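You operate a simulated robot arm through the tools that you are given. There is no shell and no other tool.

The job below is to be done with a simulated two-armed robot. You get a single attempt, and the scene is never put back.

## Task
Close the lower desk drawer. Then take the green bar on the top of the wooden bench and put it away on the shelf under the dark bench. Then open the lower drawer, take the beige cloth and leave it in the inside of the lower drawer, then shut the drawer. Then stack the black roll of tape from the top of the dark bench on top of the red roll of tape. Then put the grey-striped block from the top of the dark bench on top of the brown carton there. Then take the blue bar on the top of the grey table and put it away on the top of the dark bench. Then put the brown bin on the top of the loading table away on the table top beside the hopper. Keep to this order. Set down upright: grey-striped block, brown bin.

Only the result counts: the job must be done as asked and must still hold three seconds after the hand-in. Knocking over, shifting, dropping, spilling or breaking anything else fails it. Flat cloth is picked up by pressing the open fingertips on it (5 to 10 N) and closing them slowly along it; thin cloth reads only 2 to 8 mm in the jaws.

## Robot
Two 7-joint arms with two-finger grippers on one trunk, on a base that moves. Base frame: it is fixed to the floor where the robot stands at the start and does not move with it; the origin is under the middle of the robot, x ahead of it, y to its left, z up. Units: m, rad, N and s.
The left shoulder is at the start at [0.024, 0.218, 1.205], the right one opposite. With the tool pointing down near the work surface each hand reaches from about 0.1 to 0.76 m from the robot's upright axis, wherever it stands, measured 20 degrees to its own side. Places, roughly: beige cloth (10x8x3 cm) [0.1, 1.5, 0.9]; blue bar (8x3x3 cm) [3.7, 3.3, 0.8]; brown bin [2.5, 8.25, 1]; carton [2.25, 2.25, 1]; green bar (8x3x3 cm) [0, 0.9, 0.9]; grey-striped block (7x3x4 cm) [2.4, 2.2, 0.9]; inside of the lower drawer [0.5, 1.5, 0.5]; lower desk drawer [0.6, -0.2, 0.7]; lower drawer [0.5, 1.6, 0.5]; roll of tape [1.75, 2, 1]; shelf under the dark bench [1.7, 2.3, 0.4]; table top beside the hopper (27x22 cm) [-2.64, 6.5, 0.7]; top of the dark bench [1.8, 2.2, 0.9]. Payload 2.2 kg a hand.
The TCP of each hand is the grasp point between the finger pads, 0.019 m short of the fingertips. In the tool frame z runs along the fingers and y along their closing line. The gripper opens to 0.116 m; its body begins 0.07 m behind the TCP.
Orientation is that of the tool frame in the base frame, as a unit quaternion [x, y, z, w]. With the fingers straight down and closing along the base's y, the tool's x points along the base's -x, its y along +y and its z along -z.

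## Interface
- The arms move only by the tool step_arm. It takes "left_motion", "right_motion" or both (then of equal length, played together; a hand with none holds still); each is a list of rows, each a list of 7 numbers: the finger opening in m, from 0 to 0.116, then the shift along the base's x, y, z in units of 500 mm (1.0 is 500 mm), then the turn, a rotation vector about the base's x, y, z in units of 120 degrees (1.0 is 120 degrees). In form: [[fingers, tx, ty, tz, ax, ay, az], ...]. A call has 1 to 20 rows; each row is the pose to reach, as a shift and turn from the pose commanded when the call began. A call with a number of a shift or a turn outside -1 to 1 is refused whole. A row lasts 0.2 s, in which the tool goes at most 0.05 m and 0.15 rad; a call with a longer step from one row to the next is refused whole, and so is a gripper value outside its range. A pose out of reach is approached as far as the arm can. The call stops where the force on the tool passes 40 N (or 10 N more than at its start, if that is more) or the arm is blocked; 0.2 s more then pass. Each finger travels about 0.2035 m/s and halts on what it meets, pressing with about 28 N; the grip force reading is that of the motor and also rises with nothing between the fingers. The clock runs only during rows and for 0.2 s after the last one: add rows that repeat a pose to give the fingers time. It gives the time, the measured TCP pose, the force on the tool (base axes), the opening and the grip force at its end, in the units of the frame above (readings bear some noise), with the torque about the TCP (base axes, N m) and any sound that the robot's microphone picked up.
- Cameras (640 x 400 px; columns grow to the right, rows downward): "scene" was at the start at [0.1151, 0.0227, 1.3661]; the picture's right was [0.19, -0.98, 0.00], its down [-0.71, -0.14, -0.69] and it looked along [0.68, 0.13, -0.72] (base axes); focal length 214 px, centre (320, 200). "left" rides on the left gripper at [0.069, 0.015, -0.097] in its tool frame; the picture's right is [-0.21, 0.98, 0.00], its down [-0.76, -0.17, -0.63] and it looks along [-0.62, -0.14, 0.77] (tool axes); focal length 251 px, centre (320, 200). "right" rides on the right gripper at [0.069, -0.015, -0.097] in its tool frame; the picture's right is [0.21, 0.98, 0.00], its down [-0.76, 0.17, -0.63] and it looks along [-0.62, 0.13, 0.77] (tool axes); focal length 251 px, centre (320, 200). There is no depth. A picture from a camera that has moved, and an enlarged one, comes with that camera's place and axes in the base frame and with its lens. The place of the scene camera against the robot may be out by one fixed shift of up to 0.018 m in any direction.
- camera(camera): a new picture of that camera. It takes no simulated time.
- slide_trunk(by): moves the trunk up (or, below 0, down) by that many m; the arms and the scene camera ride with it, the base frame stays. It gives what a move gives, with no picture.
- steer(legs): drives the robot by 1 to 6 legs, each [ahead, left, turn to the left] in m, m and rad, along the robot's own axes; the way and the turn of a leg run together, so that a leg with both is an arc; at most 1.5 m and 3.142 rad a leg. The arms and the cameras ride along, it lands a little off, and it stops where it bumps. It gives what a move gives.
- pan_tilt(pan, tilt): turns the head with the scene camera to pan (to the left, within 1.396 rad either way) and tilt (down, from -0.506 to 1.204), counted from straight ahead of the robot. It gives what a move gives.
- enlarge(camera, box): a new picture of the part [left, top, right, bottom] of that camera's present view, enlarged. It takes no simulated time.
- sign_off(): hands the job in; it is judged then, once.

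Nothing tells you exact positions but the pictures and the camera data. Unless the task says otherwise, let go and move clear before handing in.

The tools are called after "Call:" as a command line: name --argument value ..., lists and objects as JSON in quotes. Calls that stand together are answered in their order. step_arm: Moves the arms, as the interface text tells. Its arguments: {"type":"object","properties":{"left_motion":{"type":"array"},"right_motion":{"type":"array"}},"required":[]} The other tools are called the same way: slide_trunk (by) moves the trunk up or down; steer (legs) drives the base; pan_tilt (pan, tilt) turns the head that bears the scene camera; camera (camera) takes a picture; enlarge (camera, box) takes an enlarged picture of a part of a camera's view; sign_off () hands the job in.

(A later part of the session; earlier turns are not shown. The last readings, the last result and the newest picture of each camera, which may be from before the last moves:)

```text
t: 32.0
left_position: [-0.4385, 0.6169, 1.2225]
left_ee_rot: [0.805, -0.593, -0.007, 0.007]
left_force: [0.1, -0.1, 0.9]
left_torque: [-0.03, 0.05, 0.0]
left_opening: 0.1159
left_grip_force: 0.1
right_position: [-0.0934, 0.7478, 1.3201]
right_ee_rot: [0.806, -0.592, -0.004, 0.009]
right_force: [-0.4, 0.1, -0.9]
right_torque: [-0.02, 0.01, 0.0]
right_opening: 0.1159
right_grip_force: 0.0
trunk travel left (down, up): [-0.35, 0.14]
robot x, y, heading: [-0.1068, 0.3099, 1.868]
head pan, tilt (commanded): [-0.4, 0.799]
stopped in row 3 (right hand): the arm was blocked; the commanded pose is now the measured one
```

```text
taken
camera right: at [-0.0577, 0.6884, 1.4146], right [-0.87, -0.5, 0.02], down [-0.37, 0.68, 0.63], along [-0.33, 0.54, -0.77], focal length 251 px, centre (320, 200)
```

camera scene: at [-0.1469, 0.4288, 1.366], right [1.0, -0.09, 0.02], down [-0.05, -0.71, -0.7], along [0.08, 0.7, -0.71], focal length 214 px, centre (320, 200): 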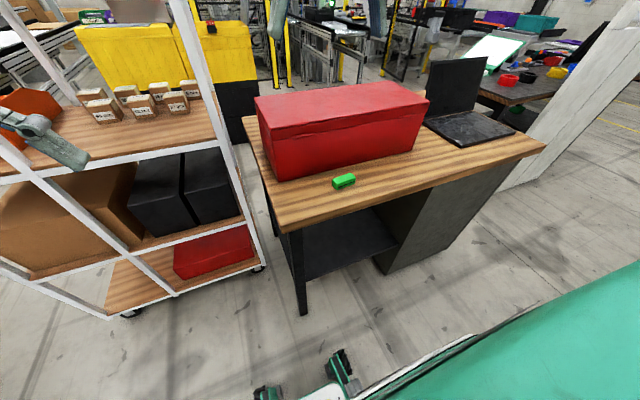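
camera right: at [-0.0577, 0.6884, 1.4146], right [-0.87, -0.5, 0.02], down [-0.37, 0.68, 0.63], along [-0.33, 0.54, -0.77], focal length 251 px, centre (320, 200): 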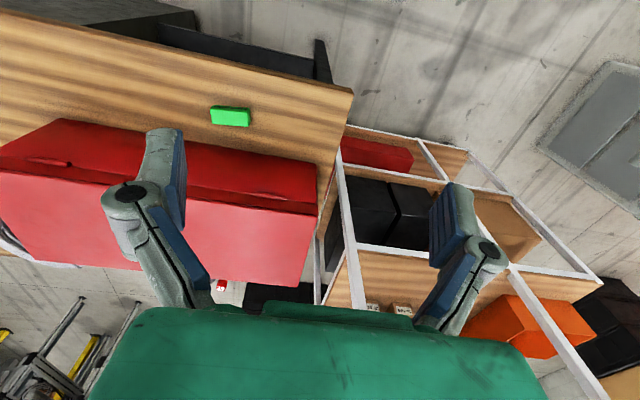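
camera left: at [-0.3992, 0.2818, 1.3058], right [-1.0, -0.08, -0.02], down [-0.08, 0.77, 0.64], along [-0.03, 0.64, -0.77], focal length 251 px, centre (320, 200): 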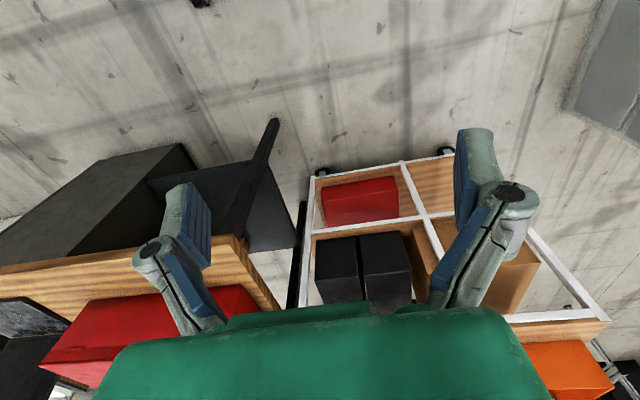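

The robot is still swaying after the drive, which explains the "blocked" report. I hold still for a few seconds to let it settle.

Call:
step_arm --left_motion '[[0.116, 0, 0, 0, 0, 0, 0], [0.116, 0, 0, 0, 0, 0, 0], [0.116, 0, 0, 0, 0, 0, 0], [0.116, 0, 0, 0, 0, 0, 0], [0.116, 0, 0, 0, 0, 0, 0], [0.116, 0, 0, 0, 0, 0, 0], [0.116, 0, 0, 0, 0, 0, 0], [0.116, 0, 0, 0, 0, 0, 0]]'

Call:
step_arm --left_motion '[[0.116, 0, 0, 0, 0, 0, 0], [0.116, 0, 0, 0, 0, 0, 0], [0.116, 0, 0, 0, 0, 0, 0], [0.116, 0, 0, 0, 0, 0, 0]]'

Call:
enlarge --camera "scene" --box '[240, 130, 440, 255]'

Call:
enlarge --camera "right" --box '[100, 40, 360, 200]'

```text
t: 33.8
left_position: [-0.4459, 0.6131, 1.2233]
left_ee_rot: [0.805, -0.593, -0.006, 0.004]
left_force: [-0.6, 0.2, 0.4]
left_torque: [0.07, 0.0, 0.01]
left_opening: 0.1161
left_grip_force: 0.1
right_position: [-0.1018, 0.7441, 1.32]
right_ee_rot: [0.805, -0.593, -0.002, 0.005]
right_force: [0.1, 0.3, -0.9]
right_torque: [-0.01, -0.07, 0.01]
right_opening: 0.1157
right_grip_force: 0.1
trunk travel left (down, up): [-0.35, 0.14]
robot x, y, heading: [-0.105, 0.31, 1.876]
head pan, tilt (commanded): [-0.4, 0.799]
```

```text
t: 34.8
left_position: [-0.4166, 0.6198, 1.2293]
left_ee_rot: [0.805, -0.594, -0.012, 0.011]
left_force: [0.3, 0.2, 0.3]
left_torque: [0.03, 0.0, 0.03]
left_opening: 0.116
left_grip_force: 0.1
right_position: [-0.0722, 0.7534, 1.3186]
right_ee_rot: [0.805, -0.593, -0.009, 0.013]
right_force: [0.5, -0.7, 0.4]
right_torque: [0.04, 0.03, -0.03]
right_opening: 0.1162
right_grip_force: 0.0
trunk travel left (down, up): [-0.35, 0.14]
robot x, y, heading: [-0.1, 0.3109, 1.878]
head pan, tilt (commanded): [-0.4, 0.799]
```

```text
3.20 times, centred on (340, 192) of scene
camera zoom: at [-0.1238, 0.433, 1.3668], right [1.0, -0.09, 0.01], down [-0.06, -0.71, -0.7], along [0.07, 0.7, -0.71], focal length 686 px, centre (256, 224)
```

zoom: 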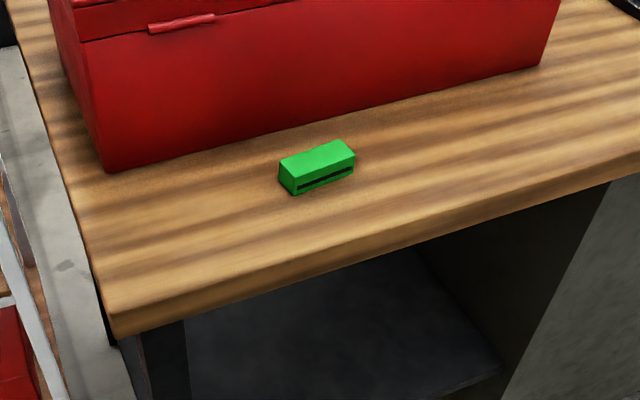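

```text
2.46 times, centred on (230, 120) of right
camera zoom: at [-0.0333, 0.6929, 1.4137], right [-0.87, -0.5, 0.03], down [-0.36, 0.68, 0.64], along [-0.34, 0.54, -0.77], focal length 619 px, centre (542, 397)
```

zoom: 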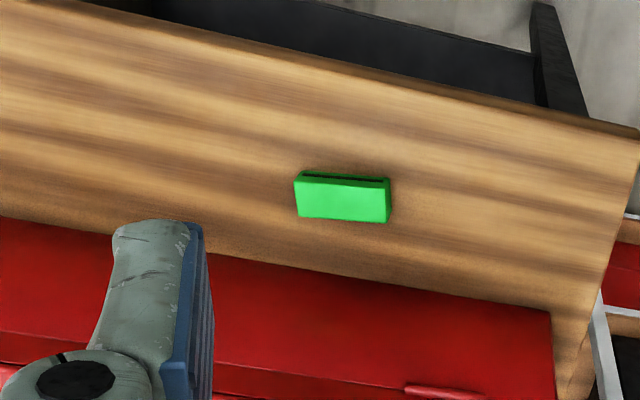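

The whole robot seems to be rocking slowly (roll of about 0.03 rad). I sample it over short holds to see whether it settles.

Call:
step_arm --left_motion '[[0.116, 0, 0, 0, 0, 0, 0]]'

Call:
step_arm --left_motion '[[0.116, 0, 0, 0, 0, 0, 0]]'

Call:
step_arm --left_motion '[[0.116, 0, 0, 0, 0, 0, 0], [0.116, 0, 0, 0, 0, 0, 0]]'

Call:
step_arm --left_motion '[[0.116, 0, 0, 0, 0, 0, 0], [0.116, 0, 0, 0, 0, 0, 0], [0.116, 0, 0, 0, 0, 0, 0], [0.116, 0, 0, 0, 0, 0, 0], [0.116, 0, 0, 0, 0, 0, 0], [0.116, 0, 0, 0, 0, 0, 0], [0.116, 0, 0, 0, 0, 0, 0], [0.116, 0, 0, 0, 0, 0, 0], [0.116, 0, 0, 0, 0, 0, 0], [0.116, 0, 0, 0, 0, 0, 0], [0.116, 0, 0, 0, 0, 0, 0], [0.116, 0, 0, 0, 0, 0, 0], [0.116, 0, 0, 0, 0, 0, 0], [0.116, 0, 0, 0, 0, 0, 0], [0.116, 0, 0, 0, 0, 0, 0]]'

```text
t: 35.2
left_position: [-0.4361, 0.6151, 1.2241]
left_ee_rot: [0.805, -0.593, -0.009, 0.009]
left_force: [0.7, -0.7, 0.2]
left_torque: [0.03, 0.02, 0.03]
left_opening: 0.1161
left_grip_force: 0.0
right_position: [-0.0921, 0.7457, 1.3255]
right_ee_rot: [0.806, -0.591, -0.011, 0.004]
right_force: [0.3, -0.4, 0.0]
right_torque: [0.04, -0.01, -0.01]
right_opening: 0.1162
right_grip_force: 0.0
trunk travel left (down, up): [-0.35, 0.14]
robot x, y, heading: [-0.1064, 0.3113, 1.875]
head pan, tilt (commanded): [-0.4, 0.799]
```

```text
t: 35.6
left_position: [-0.4616, 0.6108, 1.2185]
left_ee_rot: [0.804, -0.595, 0.0, 0.001]
left_force: [1.4, 1.0, -0.4]
left_torque: [-0.05, 0.03, 0.01]
left_opening: 0.116
left_grip_force: 0.0
right_position: [-0.1177, 0.741, 1.3197]
right_ee_rot: [0.804, -0.595, 0.002, 0.0]
right_force: [0.4, 0.4, -2.5]
right_torque: [-0.06, 0.03, 0.02]
right_opening: 0.1159
right_grip_force: 0.0
trunk travel left (down, up): [-0.35, 0.14]
robot x, y, heading: [-0.1108, 0.3062, 1.866]
head pan, tilt (commanded): [-0.4, 0.799]
```

```text
t: 36.4
left_position: [-0.5195, 0.5883, 1.2114]
left_ee_rot: [0.807, -0.591, 0.01, -0.021]
left_force: [-3.4, -0.7, 0.2]
left_torque: [0.13, -0.3, 0.04]
left_opening: 0.1161
left_grip_force: 0.0
right_position: [-0.1827, 0.7151, 1.3309]
right_ee_rot: [0.808, -0.589, 0.006, -0.023]
right_force: [-3.7, -1.6, -0.1]
right_torque: [0.09, -0.32, 0.0]
right_opening: 0.1163
right_grip_force: 0.1
trunk travel left (down, up): [-0.35, 0.14]
robot x, y, heading: [-0.1168, 0.3056, 1.871]
head pan, tilt (commanded): [-0.4, 0.799]
stopped in row 2 (left hand): the arm was blocked; the commanded pose is now the measured one
```

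```text
t: 39.8
left_position: [-0.4398, 0.613, 1.221]
left_ee_rot: [0.805, -0.593, -0.002, 0.007]
left_force: [-0.2, -0.6, -0.6]
left_torque: [-0.01, -0.01, 0.0]
left_opening: 0.1161
left_grip_force: 0.0
right_position: [-0.0958, 0.7432, 1.3307]
right_ee_rot: [0.806, -0.592, -0.011, 0.0]
right_force: [-0.1, 0.1, -0.1]
right_torque: [0.01, 0.02, 0.0]
right_opening: 0.1158
right_grip_force: 0.0
trunk travel left (down, up): [-0.35, 0.14]
robot x, y, heading: [-0.0985, 0.3153, 1.871]
head pan, tilt (commanded): [-0.4, 0.799]
stopped in row 15 (left hand): the arm was blocked; the commanded pose is now the measured one
```

The rocking hasn't died down and may be fed by the hold commands themselves. I let time pass with tiny head moves instead, to see whether it damps out.

Call:
pan_tilt --pan -0.4 --tilt 0.78

Call:
pan_tilt --pan -0.4 --tilt 0.8

Call:
pan_tilt --pan -0.4 --tilt 0.78

Call:
pan_tilt --pan -0.4 --tilt 0.8

Call:
pan_tilt --pan -0.4 --tilt 0.78

Call:
pan_tilt --pan -0.4 --tilt 0.8

```text
t: 40.4
left_position: [-0.4127, 0.6214, 1.231]
left_ee_rot: [0.803, -0.595, -0.016, 0.01]
left_force: [0.6, 0.2, 0.2]
left_torque: [-0.03, 0.08, 0.01]
left_opening: 0.1161
left_grip_force: 0.1
right_position: [-0.068, 0.7544, 1.322]
right_ee_rot: [0.805, -0.593, -0.011, 0.012]
right_force: [1.5, -0.3, 0.2]
right_torque: [-0.05, 0.1, 0.02]
right_opening: 0.1156
right_grip_force: 0.1
trunk travel left (down, up): [-0.35, 0.14]
robot x, y, heading: [-0.0937, 0.3193, 1.876]
head pan, tilt (commanded): [-0.4, 0.78]
```

```text
t: 41.0
left_position: [-0.4976, 0.5961, 1.2158]
left_ee_rot: [0.805, -0.593, 0.005, -0.014]
left_force: [-1.5, -0.9, -1.0]
left_torque: [0.05, -0.13, 0.03]
left_opening: 0.1159
left_grip_force: 0.0
right_position: [-0.1597, 0.7246, 1.3307]
right_ee_rot: [0.807, -0.591, 0.005, -0.016]
right_force: [-2.4, -0.4, -0.2]
right_torque: [0.06, -0.25, 0.05]
right_opening: 0.1159
right_grip_force: 0.1
trunk travel left (down, up): [-0.35, 0.14]
robot x, y, heading: [-0.1103, 0.3118, 1.875]
head pan, tilt (commanded): [-0.4, 0.799]
```

```text
t: 41.6
left_position: [-0.4458, 0.6096, 1.2184]
left_ee_rot: [0.805, -0.593, -0.001, 0.005]
left_force: [-0.8, -0.2, -0.5]
left_torque: [0.02, 0.03, 0.01]
left_opening: 0.1161
left_grip_force: 0.0
right_position: [-0.1012, 0.739, 1.3326]
right_ee_rot: [0.806, -0.591, -0.013, -0.004]
right_force: [0.3, -1.1, 1.0]
right_torque: [0.04, 0.01, 0.04]
right_opening: 0.1161
right_grip_force: 0.0
trunk travel left (down, up): [-0.35, 0.14]
robot x, y, heading: [-0.0987, 0.3143, 1.876]
head pan, tilt (commanded): [-0.4, 0.78]
```

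```text
t: 42.2
left_position: [-0.4067, 0.6221, 1.2325]
left_ee_rot: [0.804, -0.595, -0.019, 0.011]
left_force: [1.0, 0.9, 0.5]
left_torque: [-0.04, 0.09, -0.03]
left_opening: 0.116
left_grip_force: 0.0
right_position: [-0.0586, 0.755, 1.3239]
right_ee_rot: [0.804, -0.594, -0.013, 0.014]
right_force: [1.3, -0.4, 0.2]
right_torque: [0.0, 0.11, -0.04]
right_opening: 0.1158
right_grip_force: 0.0
trunk travel left (down, up): [-0.35, 0.14]
robot x, y, heading: [-0.0906, 0.3169, 1.877]
head pan, tilt (commanded): [-0.4, 0.799]
```

```text
t: 42.9
left_position: [-0.5046, 0.5947, 1.2142]
left_ee_rot: [0.805, -0.593, 0.005, -0.017]
left_force: [-1.2, -0.6, 0.1]
left_torque: [0.03, -0.16, 0.02]
left_opening: 0.1161
left_grip_force: 0.1
right_position: [-0.1649, 0.7243, 1.3299]
right_ee_rot: [0.806, -0.592, 0.007, -0.018]
right_force: [-1.7, 0.3, -0.3]
right_torque: [0.01, -0.23, 0.02]
right_opening: 0.1158
right_grip_force: 0.2
trunk travel left (down, up): [-0.35, 0.14]
robot x, y, heading: [-0.1125, 0.3103, 1.871]
head pan, tilt (commanded): [-0.4, 0.78]
```

```text
t: 43.5
left_position: [-0.4398, 0.6108, 1.2179]
left_ee_rot: [0.805, -0.594, -0.001, 0.008]
left_force: [0.3, 1.0, -0.6]
left_torque: [-0.01, 0.04, -0.01]
left_opening: 0.1159
left_grip_force: 0.0
right_position: [-0.0973, 0.7408, 1.3322]
right_ee_rot: [0.807, -0.59, -0.013, -0.002]
right_force: [1.3, -1.0, 0.1]
right_torque: [0.03, 0.05, 0.0]
right_opening: 0.1157
right_grip_force: 0.0
trunk travel left (down, up): [-0.35, 0.14]
robot x, y, heading: [-0.1009, 0.3171, 1.878]
head pan, tilt (commanded): [-0.4, 0.799]
```

It rocks sideways with about a 1.9 s period and isn't damping. I'll try lowering the trunk, which lowers the weight, and see whether that calms it.

Call:
slide_trunk --by -0.1

Call:
pan_tilt --pan -0.4 --tilt 0.78

Call:
pan_tilt --pan -0.4 --tilt 0.8

Call:
pan_tilt --pan -0.4 --tilt 0.78

Call:
pan_tilt --pan -0.4 --tilt 0.8

```text
t: 44.8
left_position: [-0.4674, 0.6052, 1.1206]
left_ee_rot: [0.803, -0.596, -0.002, -0.007]
left_force: [0.2, 0.6, -0.5]
left_torque: [0.06, 0.06, 0.0]
left_opening: 0.116
left_grip_force: 0.0
right_position: [-0.1273, 0.7351, 1.2216]
right_ee_rot: [0.804, -0.595, 0.005, -0.002]
right_force: [0.4, 1.4, -2.0]
right_torque: [-0.09, -0.03, -0.01]
right_opening: 0.1159
right_grip_force: 0.1
trunk travel left (down, up): [-0.25, 0.24]
robot x, y, heading: [-0.1077, 0.3095, 1.87]
head pan, tilt (commanded): [-0.4, 0.799]
```

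```text
t: 45.4
left_position: [-0.4886, 0.5954, 1.1148]
left_ee_rot: [0.806, -0.592, 0.007, -0.011]
left_force: [-0.2, -0.5, 0.3]
left_torque: [0.08, -0.06, -0.01]
left_opening: 0.1161
left_grip_force: 0.1
right_position: [-0.1481, 0.7225, 1.2375]
right_ee_rot: [0.807, -0.59, -0.003, -0.018]
right_force: [-1.6, -0.7, -0.8]
right_torque: [0.05, -0.12, 0.0]
right_opening: 0.116
right_grip_force: 0.1
trunk travel left (down, up): [-0.25, 0.24]
robot x, y, heading: [-0.1102, 0.3149, 1.873]
head pan, tilt (commanded): [-0.4, 0.78]
```

```text
t: 46.0
left_position: [-0.4033, 0.627, 1.1306]
left_ee_rot: [0.805, -0.593, -0.015, 0.016]
left_force: [2.3, 2.2, -0.4]
left_torque: [-0.16, 0.23, -0.01]
left_opening: 0.1159
left_grip_force: 0.0
right_position: [-0.0561, 0.76, 1.2253]
right_ee_rot: [0.806, -0.592, -0.018, 0.012]
right_force: [3.3, 1.7, 1.2]
right_torque: [-0.14, 0.22, -0.02]
right_opening: 0.1161
right_grip_force: 0.0
trunk travel left (down, up): [-0.25, 0.24]
robot x, y, heading: [-0.0879, 0.3209, 1.875]
head pan, tilt (commanded): [-0.4, 0.799]
```

```text
t: 46.6
left_position: [-0.4485, 0.6073, 1.1267]
left_ee_rot: [0.804, -0.594, -0.008, -0.002]
left_force: [-1.1, -1.3, 1.4]
left_torque: [0.05, -0.02, -0.02]
left_opening: 0.1158
left_grip_force: 0.0
right_position: [-0.1055, 0.739, 1.2243]
right_ee_rot: [0.806, -0.593, -0.001, 0.003]
right_force: [-0.8, -0.2, -0.6]
right_torque: [0.03, -0.07, -0.04]
right_opening: 0.1162
right_grip_force: 0.0
trunk travel left (down, up): [-0.25, 0.24]
robot x, y, heading: [-0.1013, 0.3137, 1.873]
head pan, tilt (commanded): [-0.4, 0.78]
```

```text
t: 47.2
left_position: [-0.5, 0.5939, 1.1128]
left_ee_rot: [0.806, -0.592, 0.007, -0.015]
left_force: [-1.5, -1.5, -0.2]
left_torque: [0.07, -0.14, 0.04]
left_opening: 0.1158
left_grip_force: 0.1
right_position: [-0.161, 0.7228, 1.2347]
right_ee_rot: [0.807, -0.59, 0.0, -0.021]
right_force: [-3.1, -0.6, -2.0]
right_torque: [0.03, -0.22, 0.01]
right_opening: 0.116
right_grip_force: 0.0
trunk travel left (down, up): [-0.25, 0.24]
robot x, y, heading: [-0.1127, 0.3109, 1.872]
head pan, tilt (commanded): [-0.4, 0.799]
```

Still rocking. I try a null drive command to see whether the base hold re-centres and damps it.

Call:
steer --legs '[[0, 0, 0]]'

Call:
steer --legs '[[0, 0, 0]]'

Call:
steer --legs '[[0, 0, 0]]'

Call:
steer --legs '[[0, 0, 0]]'

```text
t: 47.9
left_position: [-0.4477, 0.6095, 1.1207]
left_ee_rot: [0.806, -0.593, -0.002, 0.005]
left_force: [-0.2, 0.1, -0.2]
left_torque: [0.01, 0.03, 0.03]
left_opening: 0.1161
left_grip_force: 0.0
right_position: [-0.1034, 0.7395, 1.2328]
right_ee_rot: [0.806, -0.592, -0.011, -0.004]
right_force: [-0.6, -0.3, 1.4]
right_torque: [0.03, 0.03, 0.02]
right_opening: 0.116
right_grip_force: 0.0
trunk travel left (down, up): [-0.25, 0.24]
robot x, y, heading: [-0.0986, 0.3161, 1.876]
head pan, tilt (commanded): [-0.4, 0.799]
```

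```text
t: 48.6
left_position: [-0.4195, 0.6185, 1.1217]
left_ee_rot: [0.806, -0.592, -0.005, 0.014]
left_force: [2.3, 2.3, -0.1]
left_torque: [-0.12, 0.22, -0.03]
left_opening: 0.1161
left_grip_force: 0.1
right_position: [-0.0743, 0.7501, 1.2308]
right_ee_rot: [0.806, -0.592, -0.016, 0.005]
right_force: [3.6, 0.3, 1.4]
right_torque: [-0.12, 0.32, -0.02]
right_opening: 0.1158
right_grip_force: 0.2
trunk travel left (down, up): [-0.25, 0.24]
robot x, y, heading: [-0.0898, 0.3225, 1.874]
head pan, tilt (commanded): [-0.4, 0.799]
```

```text
t: 49.3
left_position: [-0.4264, 0.6131, 1.1183]
left_ee_rot: [0.804, -0.594, 0.0, 0.007]
left_force: [0.9, 0.6, 0.1]
left_torque: [-0.05, 0.08, -0.01]
left_opening: 0.1159
left_grip_force: 0.0
right_position: [-0.0832, 0.7446, 1.2286]
right_ee_rot: [0.805, -0.593, -0.006, 0.004]
right_force: [1.3, -0.4, 0.2]
right_torque: [-0.04, 0.16, 0.02]
right_opening: 0.1158
right_grip_force: 0.0
trunk travel left (down, up): [-0.25, 0.24]
robot x, y, heading: [-0.0821, 0.3254, 1.878]
head pan, tilt (commanded): [-0.4, 0.799]
```

```text
t: 50.0
left_position: [-0.4515, 0.6027, 1.1137]
left_ee_rot: [0.804, -0.594, 0.005, -0.003]
left_force: [-0.5, 0.4, 0.3]
left_torque: [0.02, 0.0, 0.02]
left_opening: 0.1159
left_grip_force: 0.2
right_position: [-0.1112, 0.7359, 1.2255]
right_ee_rot: [0.806, -0.592, 0.007, -0.002]
right_force: [0.1, -0.2, 0.5]
right_torque: [0.03, -0.06, 0.01]
right_opening: 0.1159
right_grip_force: 0.1
trunk travel left (down, up): [-0.25, 0.24]
robot x, y, heading: [-0.0815, 0.3247, 1.882]
head pan, tilt (commanded): [-0.4, 0.799]
```

Null drive commands do seem to calm the rocking. I repeat a few and watch.

Call:
steer --legs '[[0, 0, 0]]'

Call:
steer --legs '[[0, 0, 0]]'

Call:
steer --legs '[[0, 0, 0]]'

Call:
steer --legs '[[0, 0, 0]]'

Call:
steer --legs '[[0, 0, 0]]'

Call:
steer --legs '[[0, 0, 0]]'

```text
t: 50.7
left_position: [-0.4626, 0.5973, 1.1103]
left_ee_rot: [0.805, -0.594, 0.008, -0.003]
left_force: [-0.7, -0.9, -0.3]
left_torque: [0.07, -0.11, -0.04]
left_opening: 0.1159
left_grip_force: 0.1
right_position: [-0.1232, 0.73, 1.2253]
right_ee_rot: [0.806, -0.591, 0.01, -0.004]
right_force: [-1.4, 0.3, -0.5]
right_torque: [0.02, -0.08, 0.01]
right_opening: 0.1163
right_grip_force: 0.0
trunk travel left (down, up): [-0.25, 0.24]
robot x, y, heading: [-0.0915, 0.3216, 1.877]
head pan, tilt (commanded): [-0.4, 0.799]
```

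```text
t: 51.4
left_position: [-0.451, 0.5991, 1.1129]
left_ee_rot: [0.805, -0.593, 0.009, 0.006]
left_force: [-0.2, -0.3, 0.4]
left_torque: [0.0, -0.04, -0.02]
left_opening: 0.1162
left_grip_force: 0.0
right_position: [-0.1095, 0.731, 1.2229]
right_ee_rot: [0.807, -0.59, 0.005, 0.001]
right_force: [-1.1, -0.5, -0.4]
right_torque: [0.05, -0.09, 0.02]
right_opening: 0.116
right_grip_force: 0.1
trunk travel left (down, up): [-0.25, 0.24]
robot x, y, heading: [-0.0955, 0.3164, 1.88]
head pan, tilt (commanded): [-0.4, 0.799]
```

```text
t: 52.1
left_position: [-0.4306, 0.6032, 1.1134]
left_ee_rot: [0.805, -0.593, 0.007, 0.015]
left_force: [0.2, -0.1, -0.8]
left_torque: [-0.01, 0.0, 0.05]
left_opening: 0.1158
left_grip_force: 0.0
right_position: [-0.0871, 0.7365, 1.2202]
right_ee_rot: [0.807, -0.59, 0.001, 0.01]
right_force: [1.5, 0.3, 1.0]
right_torque: [0.0, 0.1, -0.02]
right_opening: 0.1162
right_grip_force: 0.1
trunk travel left (down, up): [-0.25, 0.24]
robot x, y, heading: [-0.0932, 0.322, 1.884]
head pan, tilt (commanded): [-0.4, 0.799]
```

```text
t: 52.8
left_position: [-0.4236, 0.6041, 1.1125]
left_ee_rot: [0.805, -0.593, 0.006, 0.017]
left_force: [0.5, 0.6, 0.4]
left_torque: [-0.05, 0.03, 0.01]
left_opening: 0.1161
left_grip_force: 0.0
right_position: [-0.0814, 0.7386, 1.2203]
right_ee_rot: [0.806, -0.592, 0.003, 0.012]
right_force: [0.9, 0.7, 0.7]
right_torque: [-0.04, 0.15, 0.01]
right_opening: 0.116
right_grip_force: 0.1
trunk travel left (down, up): [-0.25, 0.24]
robot x, y, heading: [-0.0881, 0.3218, 1.881]
head pan, tilt (commanded): [-0.4, 0.799]
```

```text
t: 53.5
left_position: [-0.4332, 0.598, 1.1092]
left_ee_rot: [0.804, -0.595, 0.011, 0.012]
left_force: [1.1, 0.7, 0.6]
left_torque: [0.03, 0.04, 0.05]
left_opening: 0.116
left_grip_force: 0.0
right_position: [-0.0922, 0.7332, 1.2167]
right_ee_rot: [0.806, -0.592, 0.009, 0.011]
right_force: [0.4, 0.2, -0.2]
right_torque: [-0.02, 0.03, 0.0]
right_opening: 0.116
right_grip_force: 0.1
trunk travel left (down, up): [-0.25, 0.24]
robot x, y, heading: [-0.0865, 0.3233, 1.876]
head pan, tilt (commanded): [-0.4, 0.799]
```

```text
t: 54.2
left_position: [-0.4427, 0.594, 1.1059]
left_ee_rot: [0.804, -0.594, 0.014, 0.009]
left_force: [0.6, -1.2, 0.4]
left_torque: [0.01, -0.02, -0.02]
left_opening: 0.1161
left_grip_force: 0.1
right_position: [-0.1035, 0.73, 1.2165]
right_ee_rot: [0.806, -0.592, 0.016, 0.007]
right_force: [-0.9, -0.1, -1.1]
right_torque: [-0.02, -0.06, -0.01]
right_opening: 0.1156
right_grip_force: 0.0
trunk travel left (down, up): [-0.25, 0.24]
robot x, y, heading: [-0.0896, 0.3176, 1.882]
head pan, tilt (commanded): [-0.4, 0.799]
```

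The rocking is shrinking (now about ±1.5 cm). A few more null commands.

Call:
steer --legs '[[0, 0, 0], [0, 0, 0], [0, 0, 0], [0, 0, 0], [0, 0, 0], [0, 0, 0]]'

Call:
steer --legs '[[0, 0, 0]]'

Call:
steer --legs '[[0, 0, 0]]'

Call:
steer --legs '[[0, 0, 0]]'

```text
t: 56.4
left_position: [-0.4205, 0.5974, 1.1111]
left_ee_rot: [0.804, -0.594, 0.01, 0.018]
left_force: [0.5, 0.3, -0.2]
left_torque: [-0.03, 0.0, 0.02]
left_opening: 0.1158
left_grip_force: 0.1
right_position: [-0.0795, 0.7348, 1.2127]
right_ee_rot: [0.806, -0.591, 0.011, 0.018]
right_force: [0.5, -0.6, 0.3]
right_torque: [-0.02, 0.05, -0.01]
right_opening: 0.1161
right_grip_force: 0.0
trunk travel left (down, up): [-0.25, 0.24]
robot x, y, heading: [-0.0835, 0.3225, 1.876]
head pan, tilt (commanded): [-0.4, 0.799]
```

```text
t: 57.1
left_position: [-0.4189, 0.5991, 1.1092]
left_ee_rot: [0.804, -0.595, 0.012, 0.02]
left_force: [0.0, 0.6, 0.3]
left_torque: [-0.05, 0.0, -0.02]
left_opening: 0.116
left_grip_force: 0.1
right_position: [-0.0761, 0.7346, 1.2116]
right_ee_rot: [0.805, -0.593, 0.012, 0.019]
right_force: [-0.3, 0.0, 0.6]
right_torque: [0.04, 0.0, 0.0]
right_opening: 0.1158
right_grip_force: 0.0
trunk travel left (down, up): [-0.25, 0.24]
robot x, y, heading: [-0.0868, 0.3201, 1.881]
head pan, tilt (commanded): [-0.4, 0.799]
```

```text
t: 57.8
left_position: [-0.4209, 0.5936, 1.1067]
left_ee_rot: [0.804, -0.595, 0.014, 0.019]
left_force: [0.2, 0.3, -0.3]
left_torque: [-0.02, 0.05, -0.01]
left_opening: 0.1161
left_grip_force: 0.1
right_position: [-0.0792, 0.7307, 1.2104]
right_ee_rot: [0.805, -0.592, 0.017, 0.019]
right_force: [-0.4, 0.2, -0.2]
right_torque: [0.01, 0.04, -0.01]
right_opening: 0.1157
right_grip_force: 0.2
trunk travel left (down, up): [-0.25, 0.24]
robot x, y, heading: [-0.0796, 0.3224, 1.884]
head pan, tilt (commanded): [-0.4, 0.799]
```

```text
t: 58.5
left_position: [-0.4247, 0.5916, 1.1044]
left_ee_rot: [0.803, -0.595, 0.016, 0.019]
left_force: [0.3, -0.2, -0.6]
left_torque: [0.01, -0.03, -0.01]
left_opening: 0.1161
left_grip_force: 0.1
right_position: [-0.0852, 0.73, 1.2099]
right_ee_rot: [0.806, -0.592, 0.02, 0.019]
right_force: [0.4, -0.2, -0.6]
right_torque: [0.01, -0.04, 0.02]
right_opening: 0.1159
right_grip_force: 0.2
trunk travel left (down, up): [-0.25, 0.24]
robot x, y, heading: [-0.0862, 0.3229, 1.876]
head pan, tilt (commanded): [-0.4, 0.799]
```

It's now steady to a few millimetres. I take fresh views of the green bar for an accurate fix.

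Call:
enlarge --camera "scene" --box '[280, 130, 440, 230]'

Call:
enlarge --camera "right" --box '[100, 0, 356, 160]'

Call:
camera --camera "right"

Call:
camera --camera "scene"

```text
4.00 times, centred on (360, 180) of scene
camera zoom: at [-0.1016, 0.4449, 1.2668], right [1.0, -0.09, 0.01], down [-0.06, -0.71, -0.7], along [0.07, 0.69, -0.72], focal length 858 px, centre (160, 280)
```

zoom: 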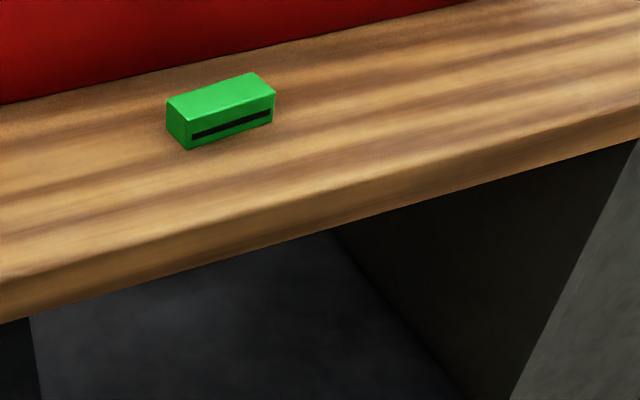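

```text
2.50 times, centred on (228, 80) of right
camera zoom: at [-0.0498, 0.6741, 1.3074], right [-0.87, -0.5, 0.02], down [-0.39, 0.7, 0.59], along [-0.31, 0.51, -0.81], focal length 629 px, centre (550, 500)
```

zoom: 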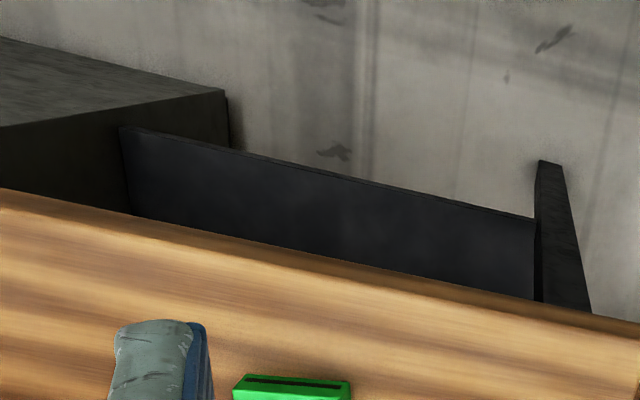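

```text
taken
camera right: at [-0.0498, 0.6741, 1.3074], right [-0.87, -0.5, 0.02], down [-0.39, 0.7, 0.59], along [-0.31, 0.51, -0.81], focal length 251 px, centre (320, 200)
```

right: 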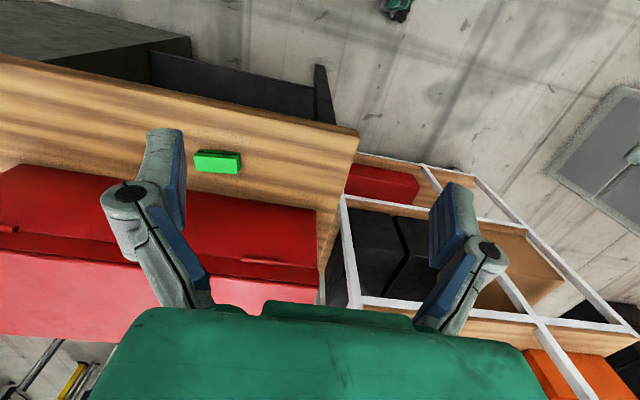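

```text
taken
camera scene: at [-0.1016, 0.4449, 1.2668], right [1.0, -0.09, 0.01], down [-0.06, -0.71, -0.7], along [0.07, 0.69, -0.72], focal length 214 px, centre (320, 200)
```

scene: 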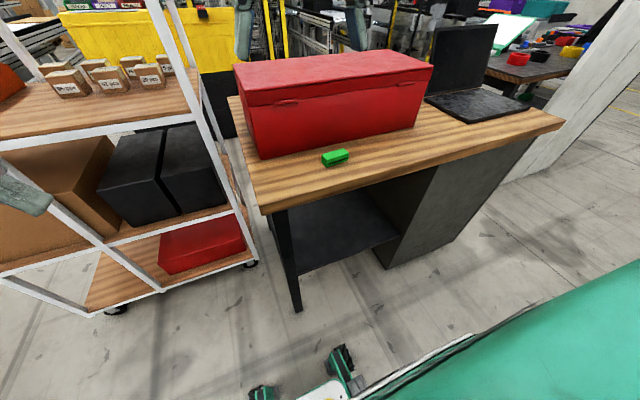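

The bar sits near (-0.01, 0.93), turned about 24° in the base frame, top around z 0.9. I bring the right hand to a tilted hover 15 cm back along the approach line and check with its camera.

Call:
step_arm --right_motion '[[0.116, 0.026, 0.047, -0.0514, 0.0204, 0.0072, 0.0077], [0.116, 0.052, 0.094, -0.1029, 0.0407, 0.0143, 0.0155], [0.116, 0.078, 0.141, -0.1543, 0.0611, 0.0215, 0.0232], [0.116, 0.104, 0.188, -0.2057, 0.0815, 0.0287, 0.0309], [0.116, 0.13, 0.235, -0.2571, 0.1019, 0.0359, 0.0386], [0.116, 0.156, 0.282, -0.3086, 0.1222, 0.043, 0.0464], [0.116, 0.182, 0.329, -0.36, 0.1426, 0.0502, 0.0541], [0.116, 0.182, 0.329, -0.36, 0.1426, 0.0502, 0.0541], [0.116, 0.182, 0.329, -0.36, 0.1426, 0.0502, 0.0541], [0.116, 0.182, 0.329, -0.36, 0.1426, 0.0502, 0.0541]]'

Call:
camera --camera "right"

Call:
camera --camera "scene"

```text
t: 60.7
left_position: [-0.42, 0.5919, 1.1032]
left_ee_rot: [0.803, -0.595, 0.018, 0.022]
left_force: [-0.2, -0.3, 0.0]
left_torque: [-0.01, 0.03, 0.05]
left_opening: 0.116
left_grip_force: 0.1
right_position: [0.0127, 0.8974, 1.0322]
right_ee_rot: [0.832, -0.54, -0.112, -0.07]
right_force: [-0.4, 0.3, 0.8]
right_torque: [-0.03, -0.04, -0.02]
right_opening: 0.1162
right_grip_force: 0.0
trunk travel left (down, up): [-0.25, 0.24]
robot x, y, heading: [-0.0843, 0.321, 1.876]
head pan, tilt (commanded): [-0.4, 0.799]
```

```text
taken
camera right: at [0.0642, 0.8197, 1.1052], right [-0.81, -0.59, -0.05], down [-0.38, 0.45, 0.81], along [-0.45, 0.67, -0.59], focal length 251 px, centre (320, 200)
```

right: 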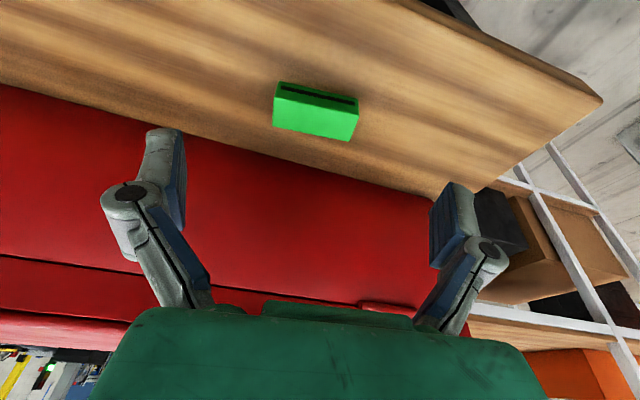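

```text
taken
camera scene: at [-0.0962, 0.4473, 1.2666], right [1.0, -0.09, 0.0], down [-0.06, -0.72, -0.7], along [0.06, 0.69, -0.72], focal length 214 px, centre (320, 200)
```

scene: 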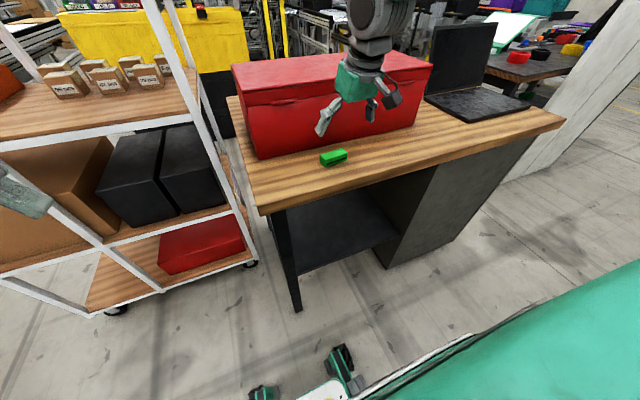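

From the hand camera the bar's centre is about (-0.009, 0.947) with its top near z 0.903, and there's comfortable room to the toolbox. I descend along the tool axis to grasp height.

Call:
step_arm --right_motion '[[0.116, -0.008, 0.0186, -0.05, 0, 0, 0], [0.116, -0.016, 0.0373, -0.1, 0, 0, 0], [0.116, -0.024, 0.0559, -0.15, 0, 0, 0], [0.116, -0.032, 0.0746, -0.2, 0, 0, 0], [0.116, -0.0406, 0.0932, -0.2644, 0, 0, 0], [0.116, -0.0406, 0.0932, -0.2644, 0, 0, 0]]'

Call:
camera --camera "right"

Call:
camera --camera "scene"

```text
t: 61.9
left_position: [-0.4193, 0.5873, 1.1013]
left_ee_rot: [0.803, -0.595, 0.019, 0.023]
left_force: [0.5, 0.0, -0.6]
left_torque: [0.01, 0.03, 0.03]
left_opening: 0.1158
left_grip_force: 0.1
right_position: [-0.006, 0.9348, 0.9119]
right_ee_rot: [0.83, -0.542, -0.112, -0.071]
right_force: [-0.1, -0.6, 0.5]
right_torque: [0.0, -0.02, 0.01]
right_opening: 0.1158
right_grip_force: 0.1
trunk travel left (down, up): [-0.25, 0.24]
robot x, y, heading: [-0.0857, 0.323, 1.878]
head pan, tilt (commanded): [-0.4, 0.799]
stopped in row 5 (right hand): the force on the tool passed its limit at 123 N (the readings are from after the stop); the commanded pose is now the measured one
```

```text
taken
camera right: at [0.0459, 0.8576, 0.9856], right [-0.81, -0.58, -0.05], down [-0.38, 0.45, 0.81], along [-0.45, 0.68, -0.58], focal length 251 px, centre (320, 200)
```

right: 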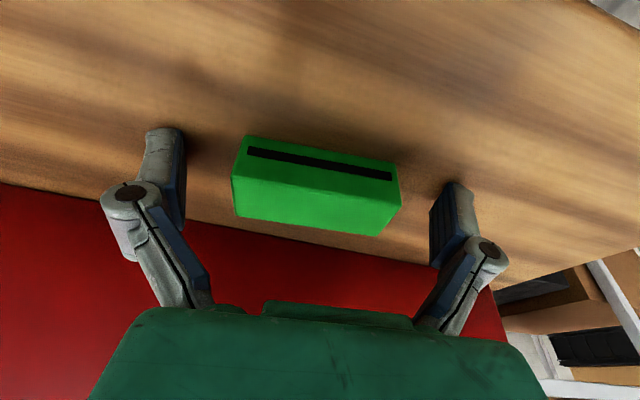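

```text
taken
camera scene: at [-0.0969, 0.4455, 1.2667], right [1.0, -0.09, 0.0], down [-0.07, -0.71, -0.7], along [0.07, 0.69, -0.72], focal length 214 px, centre (320, 200)
```

scene: 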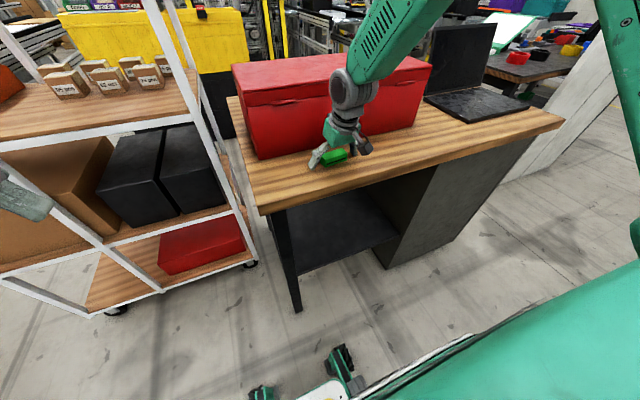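

The fingertips touched the bench top (so the bench is near z 0.89) and the bar sits well between the fingers. I lift 4 mm and close on it.

Call:
step_arm --right_motion '[[0.116, 0, 0.002, 0.008, 0, 0, 0], [0.09, 0, 0.002, 0.008, 0, 0, 0], [0.05, 0, 0.002, 0.008, 0, 0, 0], [0.05, 0, 0.002, 0.008, 0, 0, 0], [0.05, 0, 0.002, 0.008, 0, 0, 0]]'

Call:
camera --camera "right"

```text
t: 62.9
left_position: [-0.42, 0.5901, 1.1013]
left_ee_rot: [0.803, -0.595, 0.019, 0.023]
left_force: [0.0, -0.4, -1.1]
left_torque: [-0.01, -0.02, 0.02]
left_opening: 0.1158
left_grip_force: 0.0
right_position: [-0.0046, 0.9413, 0.922]
right_ee_rot: [0.829, -0.541, -0.116, -0.076]
right_force: [5.5, -2.8, 17.7]
right_torque: [-0.37, 0.52, 0.23]
right_opening: 0.0707
right_grip_force: 28.2
trunk travel left (down, up): [-0.25, 0.24]
robot x, y, heading: [-0.0827, 0.3227, 1.872]
head pan, tilt (commanded): [-0.4, 0.799]
stopped in row 4 (right hand): the force on the tool passed its limit at 42 N (the readings are from after the stop); the commanded pose is now the measured one
```

```text
taken
camera right: at [0.0462, 0.8627, 0.9932], right [-0.81, -0.58, -0.06], down [-0.37, 0.44, 0.82], along [-0.45, 0.69, -0.57], focal length 251 px, centre (320, 200)
```

right: 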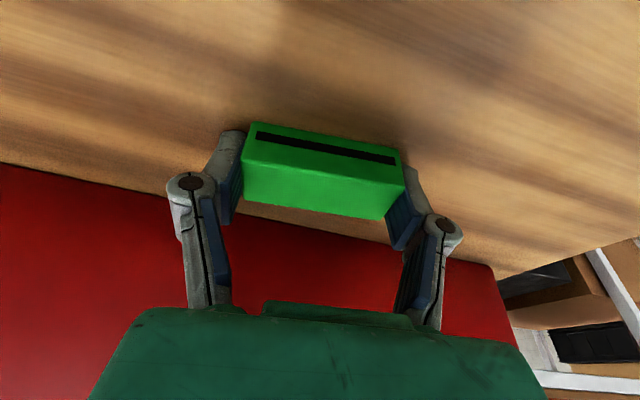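

The bar is gripped (0.071 m opening, 28 N). I lift it up and back.

Call:
step_arm --right_motion '[[0.05, 0, 0, 0.02, 0, 0, 0], [0.05, 0, 0, 0.06, 0, 0, 0], [0.05, 0, 0, 0.12, 0, 0, 0], [0.05, 0, 0, 0.2, 0, 0, 0], [0.05, 0, 0, 0.28, 0, 0, 0], [0.05, 0, 0, 0.36, 0, 0, 0], [0.05, 0, 0, 0.36, 0, 0, 0]]'

Call:
camera --camera "right"

```text
t: 64.5
left_position: [-0.4186, 0.5897, 1.1007]
left_ee_rot: [0.803, -0.595, 0.021, 0.024]
left_force: [-0.2, 0.1, 0.2]
left_torque: [0.0, 0.02, -0.01]
left_opening: 0.1157
left_grip_force: 0.0
right_position: [-0.0039, 0.9398, 1.0969]
right_ee_rot: [0.83, -0.54, -0.116, -0.074]
right_force: [0.6, 0.3, -2.1]
right_torque: [0.01, 0.01, -0.02]
right_opening: 0.0709
right_grip_force: 27.7
trunk travel left (down, up): [-0.25, 0.24]
robot x, y, heading: [-0.0814, 0.3226, 1.881]
head pan, tilt (commanded): [-0.4, 0.799]
```

```text
taken
camera right: at [0.0482, 0.8615, 1.1704], right [-0.81, -0.58, -0.06], down [-0.37, 0.44, 0.81], along [-0.45, 0.68, -0.58], focal length 251 px, centre (320, 200)
```

right: 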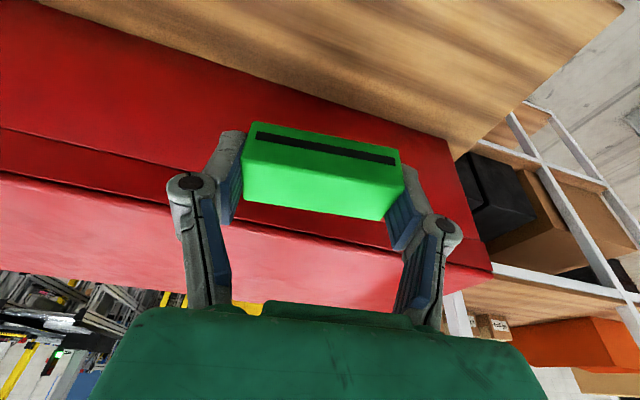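

The bar is held well. I draw the right hand back to a compact carrying pose, then reverse away from the bench.

Call:
step_arm --right_motion '[[0.05, 0.004, -0.046, 0.025, 0, 0, 0], [0.05, 0.008, -0.092, 0.05, 0, 0, 0], [0.05, 0.012, -0.138, 0.075, 0, 0, 0], [0.05, 0.016, -0.184, 0.1, 0, 0, 0], [0.05, 0.02, -0.23, 0.125, 0, 0, 0], [0.05, 0.024, -0.276, 0.15, 0, 0, 0], [0.05, 0.028, -0.322, 0.175, 0, 0, 0], [0.05, 0.0326, -0.3674, 0.2, 0, 0, 0]]'

Call:
steer --legs '[[-0.3, 0, 0], [0, 0, -0.8], [0, 0, 0], [0, 0, 0]]'

Call:
pan_tilt --pan 0.0 --tilt 0.35

Call:
camera --camera "scene"

```text
t: 66.3
left_position: [-0.4181, 0.5877, 1.1018]
left_ee_rot: [0.804, -0.594, 0.02, 0.023]
left_force: [0.4, -0.3, 0.4]
left_torque: [0.02, 0.0, 0.02]
left_opening: 0.116
left_grip_force: 0.0
right_position: [0.0122, 0.7552, 1.2001]
right_ee_rot: [0.829, -0.542, -0.116, -0.076]
right_force: [-0.3, -1.0, -1.2]
right_torque: [0.0, 0.0, -0.01]
right_opening: 0.0707
right_grip_force: 27.8
trunk travel left (down, up): [-0.25, 0.24]
robot x, y, heading: [-0.0762, 0.3256, 1.875]
head pan, tilt (commanded): [-0.4, 0.799]
```

```text
t: 71.0
left_position: [-0.036, 0.4578, 1.1026]
left_ee_rot: [-0.513, 0.858, -0.009, -0.03]
left_force: [-0.6, -0.6, 0.5]
left_torque: [0.02, 0.0, 0.02]
left_opening: 0.1161
left_grip_force: 0.1
right_position: [0.3881, 0.2693, 1.1987]
right_ee_rot: [-0.556, 0.819, 0.078, 0.114]
right_force: [-0.8, 0.1, -1.7]
right_torque: [0.01, -0.03, 0.0]
right_opening: 0.0708
right_grip_force: 28.2
trunk travel left (down, up): [-0.25, 0.24]
robot x, y, heading: [0.0144, 0.0351, 1.091]
head pan, tilt (commanded): [-0.4, 0.799]
```

```text
t: 72.0
left_position: [-0.0358, 0.4575, 1.1009]
left_ee_rot: [-0.512, 0.858, -0.009, -0.032]
left_force: [-0.5, -0.6, -0.2]
left_torque: [0.02, -0.01, -0.01]
left_opening: 0.1161
left_grip_force: 0.0
right_position: [0.3865, 0.2668, 1.1982]
right_ee_rot: [-0.556, 0.819, 0.078, 0.114]
right_force: [0.9, -0.9, -0.9]
right_torque: [-0.01, 0.01, 0.03]
right_opening: 0.0708
right_grip_force: 27.7
trunk travel left (down, up): [-0.25, 0.24]
robot x, y, heading: [0.0117, 0.034, 1.086]
head pan, tilt (commanded): [0.0, 0.351]
```

```text
taken
camera scene: at [0.0664, 0.1551, 1.3062], right [0.89, -0.47, 0.0], down [-0.16, -0.31, -0.94], along [0.44, 0.83, -0.35], focal length 214 px, centre (320, 200)
```

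scene: 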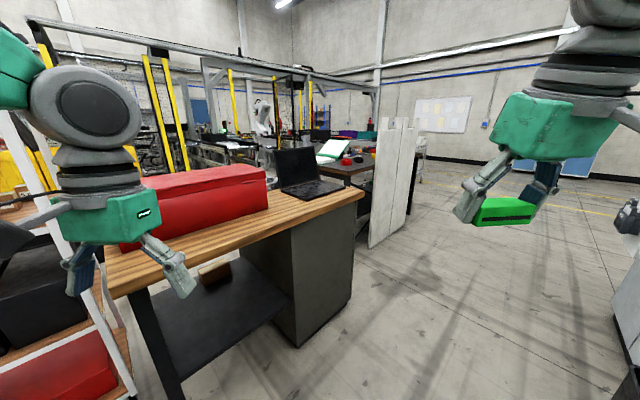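

Steady this time, with the bar still held. I zoom in on the dark bench area and partition to plan a path.

Call:
enlarge --camera "scene" --box '[260, 100, 460, 260]'

Call:
steer --legs '[[0, 0, -0.6], [0, 0, 0]]'

Call:
pan_tilt --pan 0.35 --tilt 0.35

Call:
camera --camera "scene"

```text
2.50 times, centred on (360, 180) of scene
camera zoom: at [0.0664, 0.1551, 1.3062], right [0.89, -0.47, 0.0], down [-0.16, -0.31, -0.94], along [0.44, 0.83, -0.35], focal length 536 px, centre (220, 250)
```

zoom: 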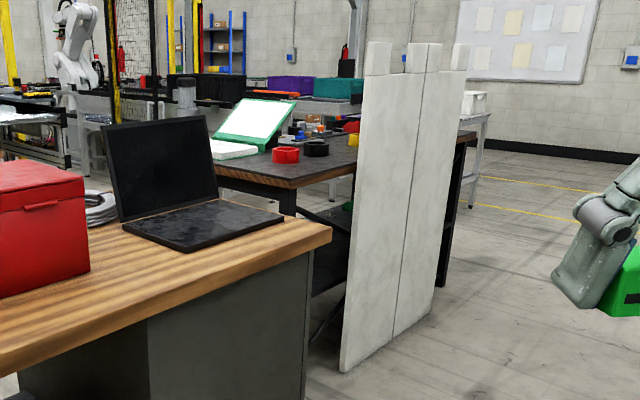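

```text
t: 74.3
left_position: [0.2078, 0.4094, 1.1013]
left_ee_rot: [-0.24, 0.97, 0.0, -0.033]
left_force: [0.3, -0.9, 0.7]
left_torque: [0.03, -0.01, 0.01]
left_opening: 0.116
left_grip_force: 0.1
right_position: [0.4535, 0.0171, 1.2002]
right_ee_rot: [-0.294, 0.946, 0.042, 0.131]
right_force: [-0.1, -1.0, -2.0]
right_torque: [-0.05, -0.02, -0.01]
right_opening: 0.0706
right_grip_force: 28.0
trunk travel left (down, up): [-0.25, 0.24]
robot x, y, heading: [0.0138, 0.0293, 0.495]
head pan, tilt (commanded): [0.0, 0.351]
```

```text
t: 75.1
left_position: [0.2066, 0.4083, 1.1009]
left_ee_rot: [-0.241, 0.97, 0.0, -0.034]
left_force: [-0.1, -1.1, -0.1]
left_torque: [-0.01, 0.01, -0.02]
left_opening: 0.1161
left_grip_force: 0.2
right_position: [0.4526, 0.0172, 1.2014]
right_ee_rot: [-0.294, 0.946, 0.042, 0.134]
right_force: [0.6, -0.4, -1.7]
right_torque: [0.0, 0.03, 0.0]
right_opening: 0.0706
right_grip_force: 27.7
trunk travel left (down, up): [-0.25, 0.24]
robot x, y, heading: [0.0081, 0.031, 0.494]
head pan, tilt (commanded): [0.351, 0.351]
```

```text
taken
camera scene: at [0.1017, 0.125, 1.3063], right [0.75, -0.66, 0.0], down [-0.23, -0.26, -0.94], along [0.62, 0.7, -0.35], focal length 214 px, centre (320, 200)
```

scene: 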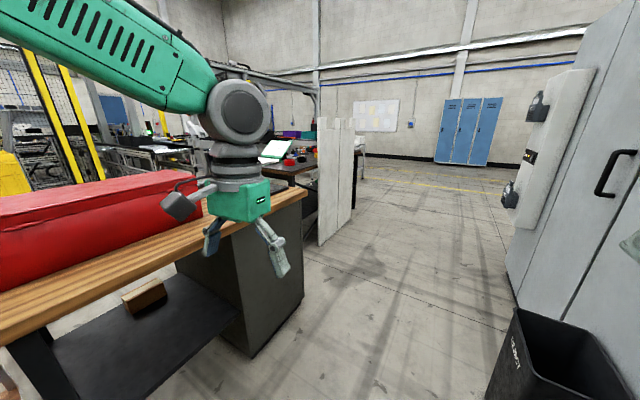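

The route: the gap between the wooden bench and dark bench is too narrow, and a partition stands along the dark bench's front, so I'll go along the corridor and around the dark bench's far right end. I align with the corridor, shift slightly left to clear the bin, and drive ahead.

Call:
steer --legs '[[0, 0, -0.176], [0, 0.13, 0], [1.4, 0, 0], [0, 0, 0], [0, 0, 0]]'

Call:
pan_tilt --pan 0.5 --tilt 0.3

Call:
camera --camera "scene"

Call:
pan_tilt --pan 0.0 --tilt 0.3

Call:
camera --camera "scene"

```text
t: 84.4
left_position: [1.5909, 0.951, 1.0905]
left_ee_rot: [-0.137, 0.99, -0.013, -0.037]
left_force: [-0.3, 0.9, -0.3]
left_torque: [-0.06, -0.05, 0.01]
left_opening: 0.116
left_grip_force: 0.0
right_position: [1.7495, 0.5203, 1.2078]
right_ee_rot: [-0.197, 0.97, 0.012, 0.139]
right_force: [-1.2, 0.7, -1.5]
right_torque: [-0.1, -0.08, -0.03]
right_opening: 0.071
right_grip_force: 28.0
trunk travel left (down, up): [-0.25, 0.24]
robot x, y, heading: [1.3319, 0.5943, 0.283]
head pan, tilt (commanded): [0.351, 0.351]
```

```text
t: 85.1
left_position: [1.6028, 0.9174, 1.092]
left_ee_rot: [-0.137, 0.989, 0.0, -0.048]
left_force: [0.3, -0.7, -0.3]
left_torque: [0.04, 0.03, -0.01]
left_opening: 0.116
left_grip_force: 0.0
right_position: [1.7605, 0.4838, 1.201]
right_ee_rot: [-0.194, 0.971, 0.028, 0.136]
right_force: [0.1, -1.0, -1.5]
right_torque: [0.07, 0.05, 0.03]
right_opening: 0.0709
right_grip_force: 27.8
trunk travel left (down, up): [-0.25, 0.24]
robot x, y, heading: [1.3376, 0.5927, 0.286]
head pan, tilt (commanded): [0.499, 0.3]
```

```text
taken
camera scene: at [1.4443, 0.6345, 1.3115], right [0.7, -0.71, -0.03], down [-0.22, -0.18, -0.96], along [0.67, 0.68, -0.28], focal length 214 px, centre (320, 200)
```

scene: 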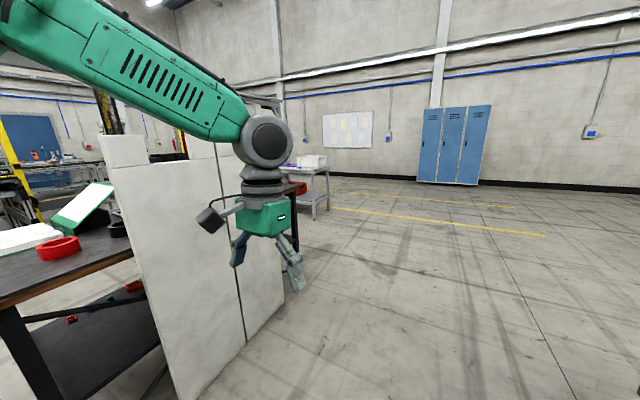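

```text
t: 86.0
left_position: [1.5937, 0.9372, 1.0874]
left_ee_rot: [-0.136, 0.989, -0.009, -0.047]
left_force: [-0.3, -0.2, 0.0]
left_torque: [0.0, 0.01, -0.02]
left_opening: 0.1158
left_grip_force: 0.0
right_position: [1.7517, 0.5076, 1.2054]
right_ee_rot: [-0.197, 0.97, 0.021, 0.139]
right_force: [-0.5, -0.1, -1.4]
right_torque: [-0.01, 0.01, 0.01]
right_opening: 0.0708
right_grip_force: 27.9
trunk travel left (down, up): [-0.25, 0.24]
robot x, y, heading: [1.3285, 0.5918, 0.287]
head pan, tilt (commanded): [0.0, 0.3]
```

```text
taken
camera scene: at [1.4606, 0.6134, 1.3105], right [0.28, -0.96, -0.02], down [-0.29, -0.07, -0.95], along [0.91, 0.27, -0.3], focal length 214 px, centre (320, 200)
```

scene: 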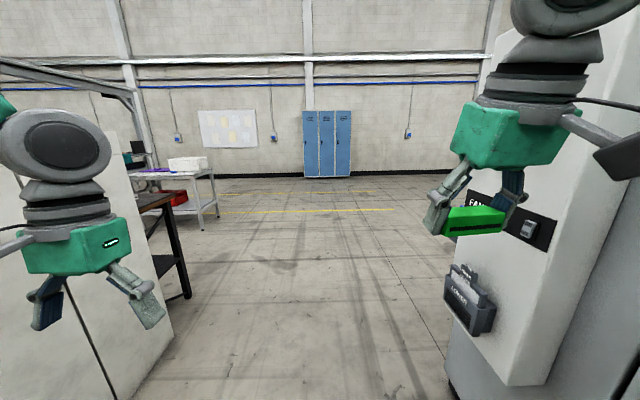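

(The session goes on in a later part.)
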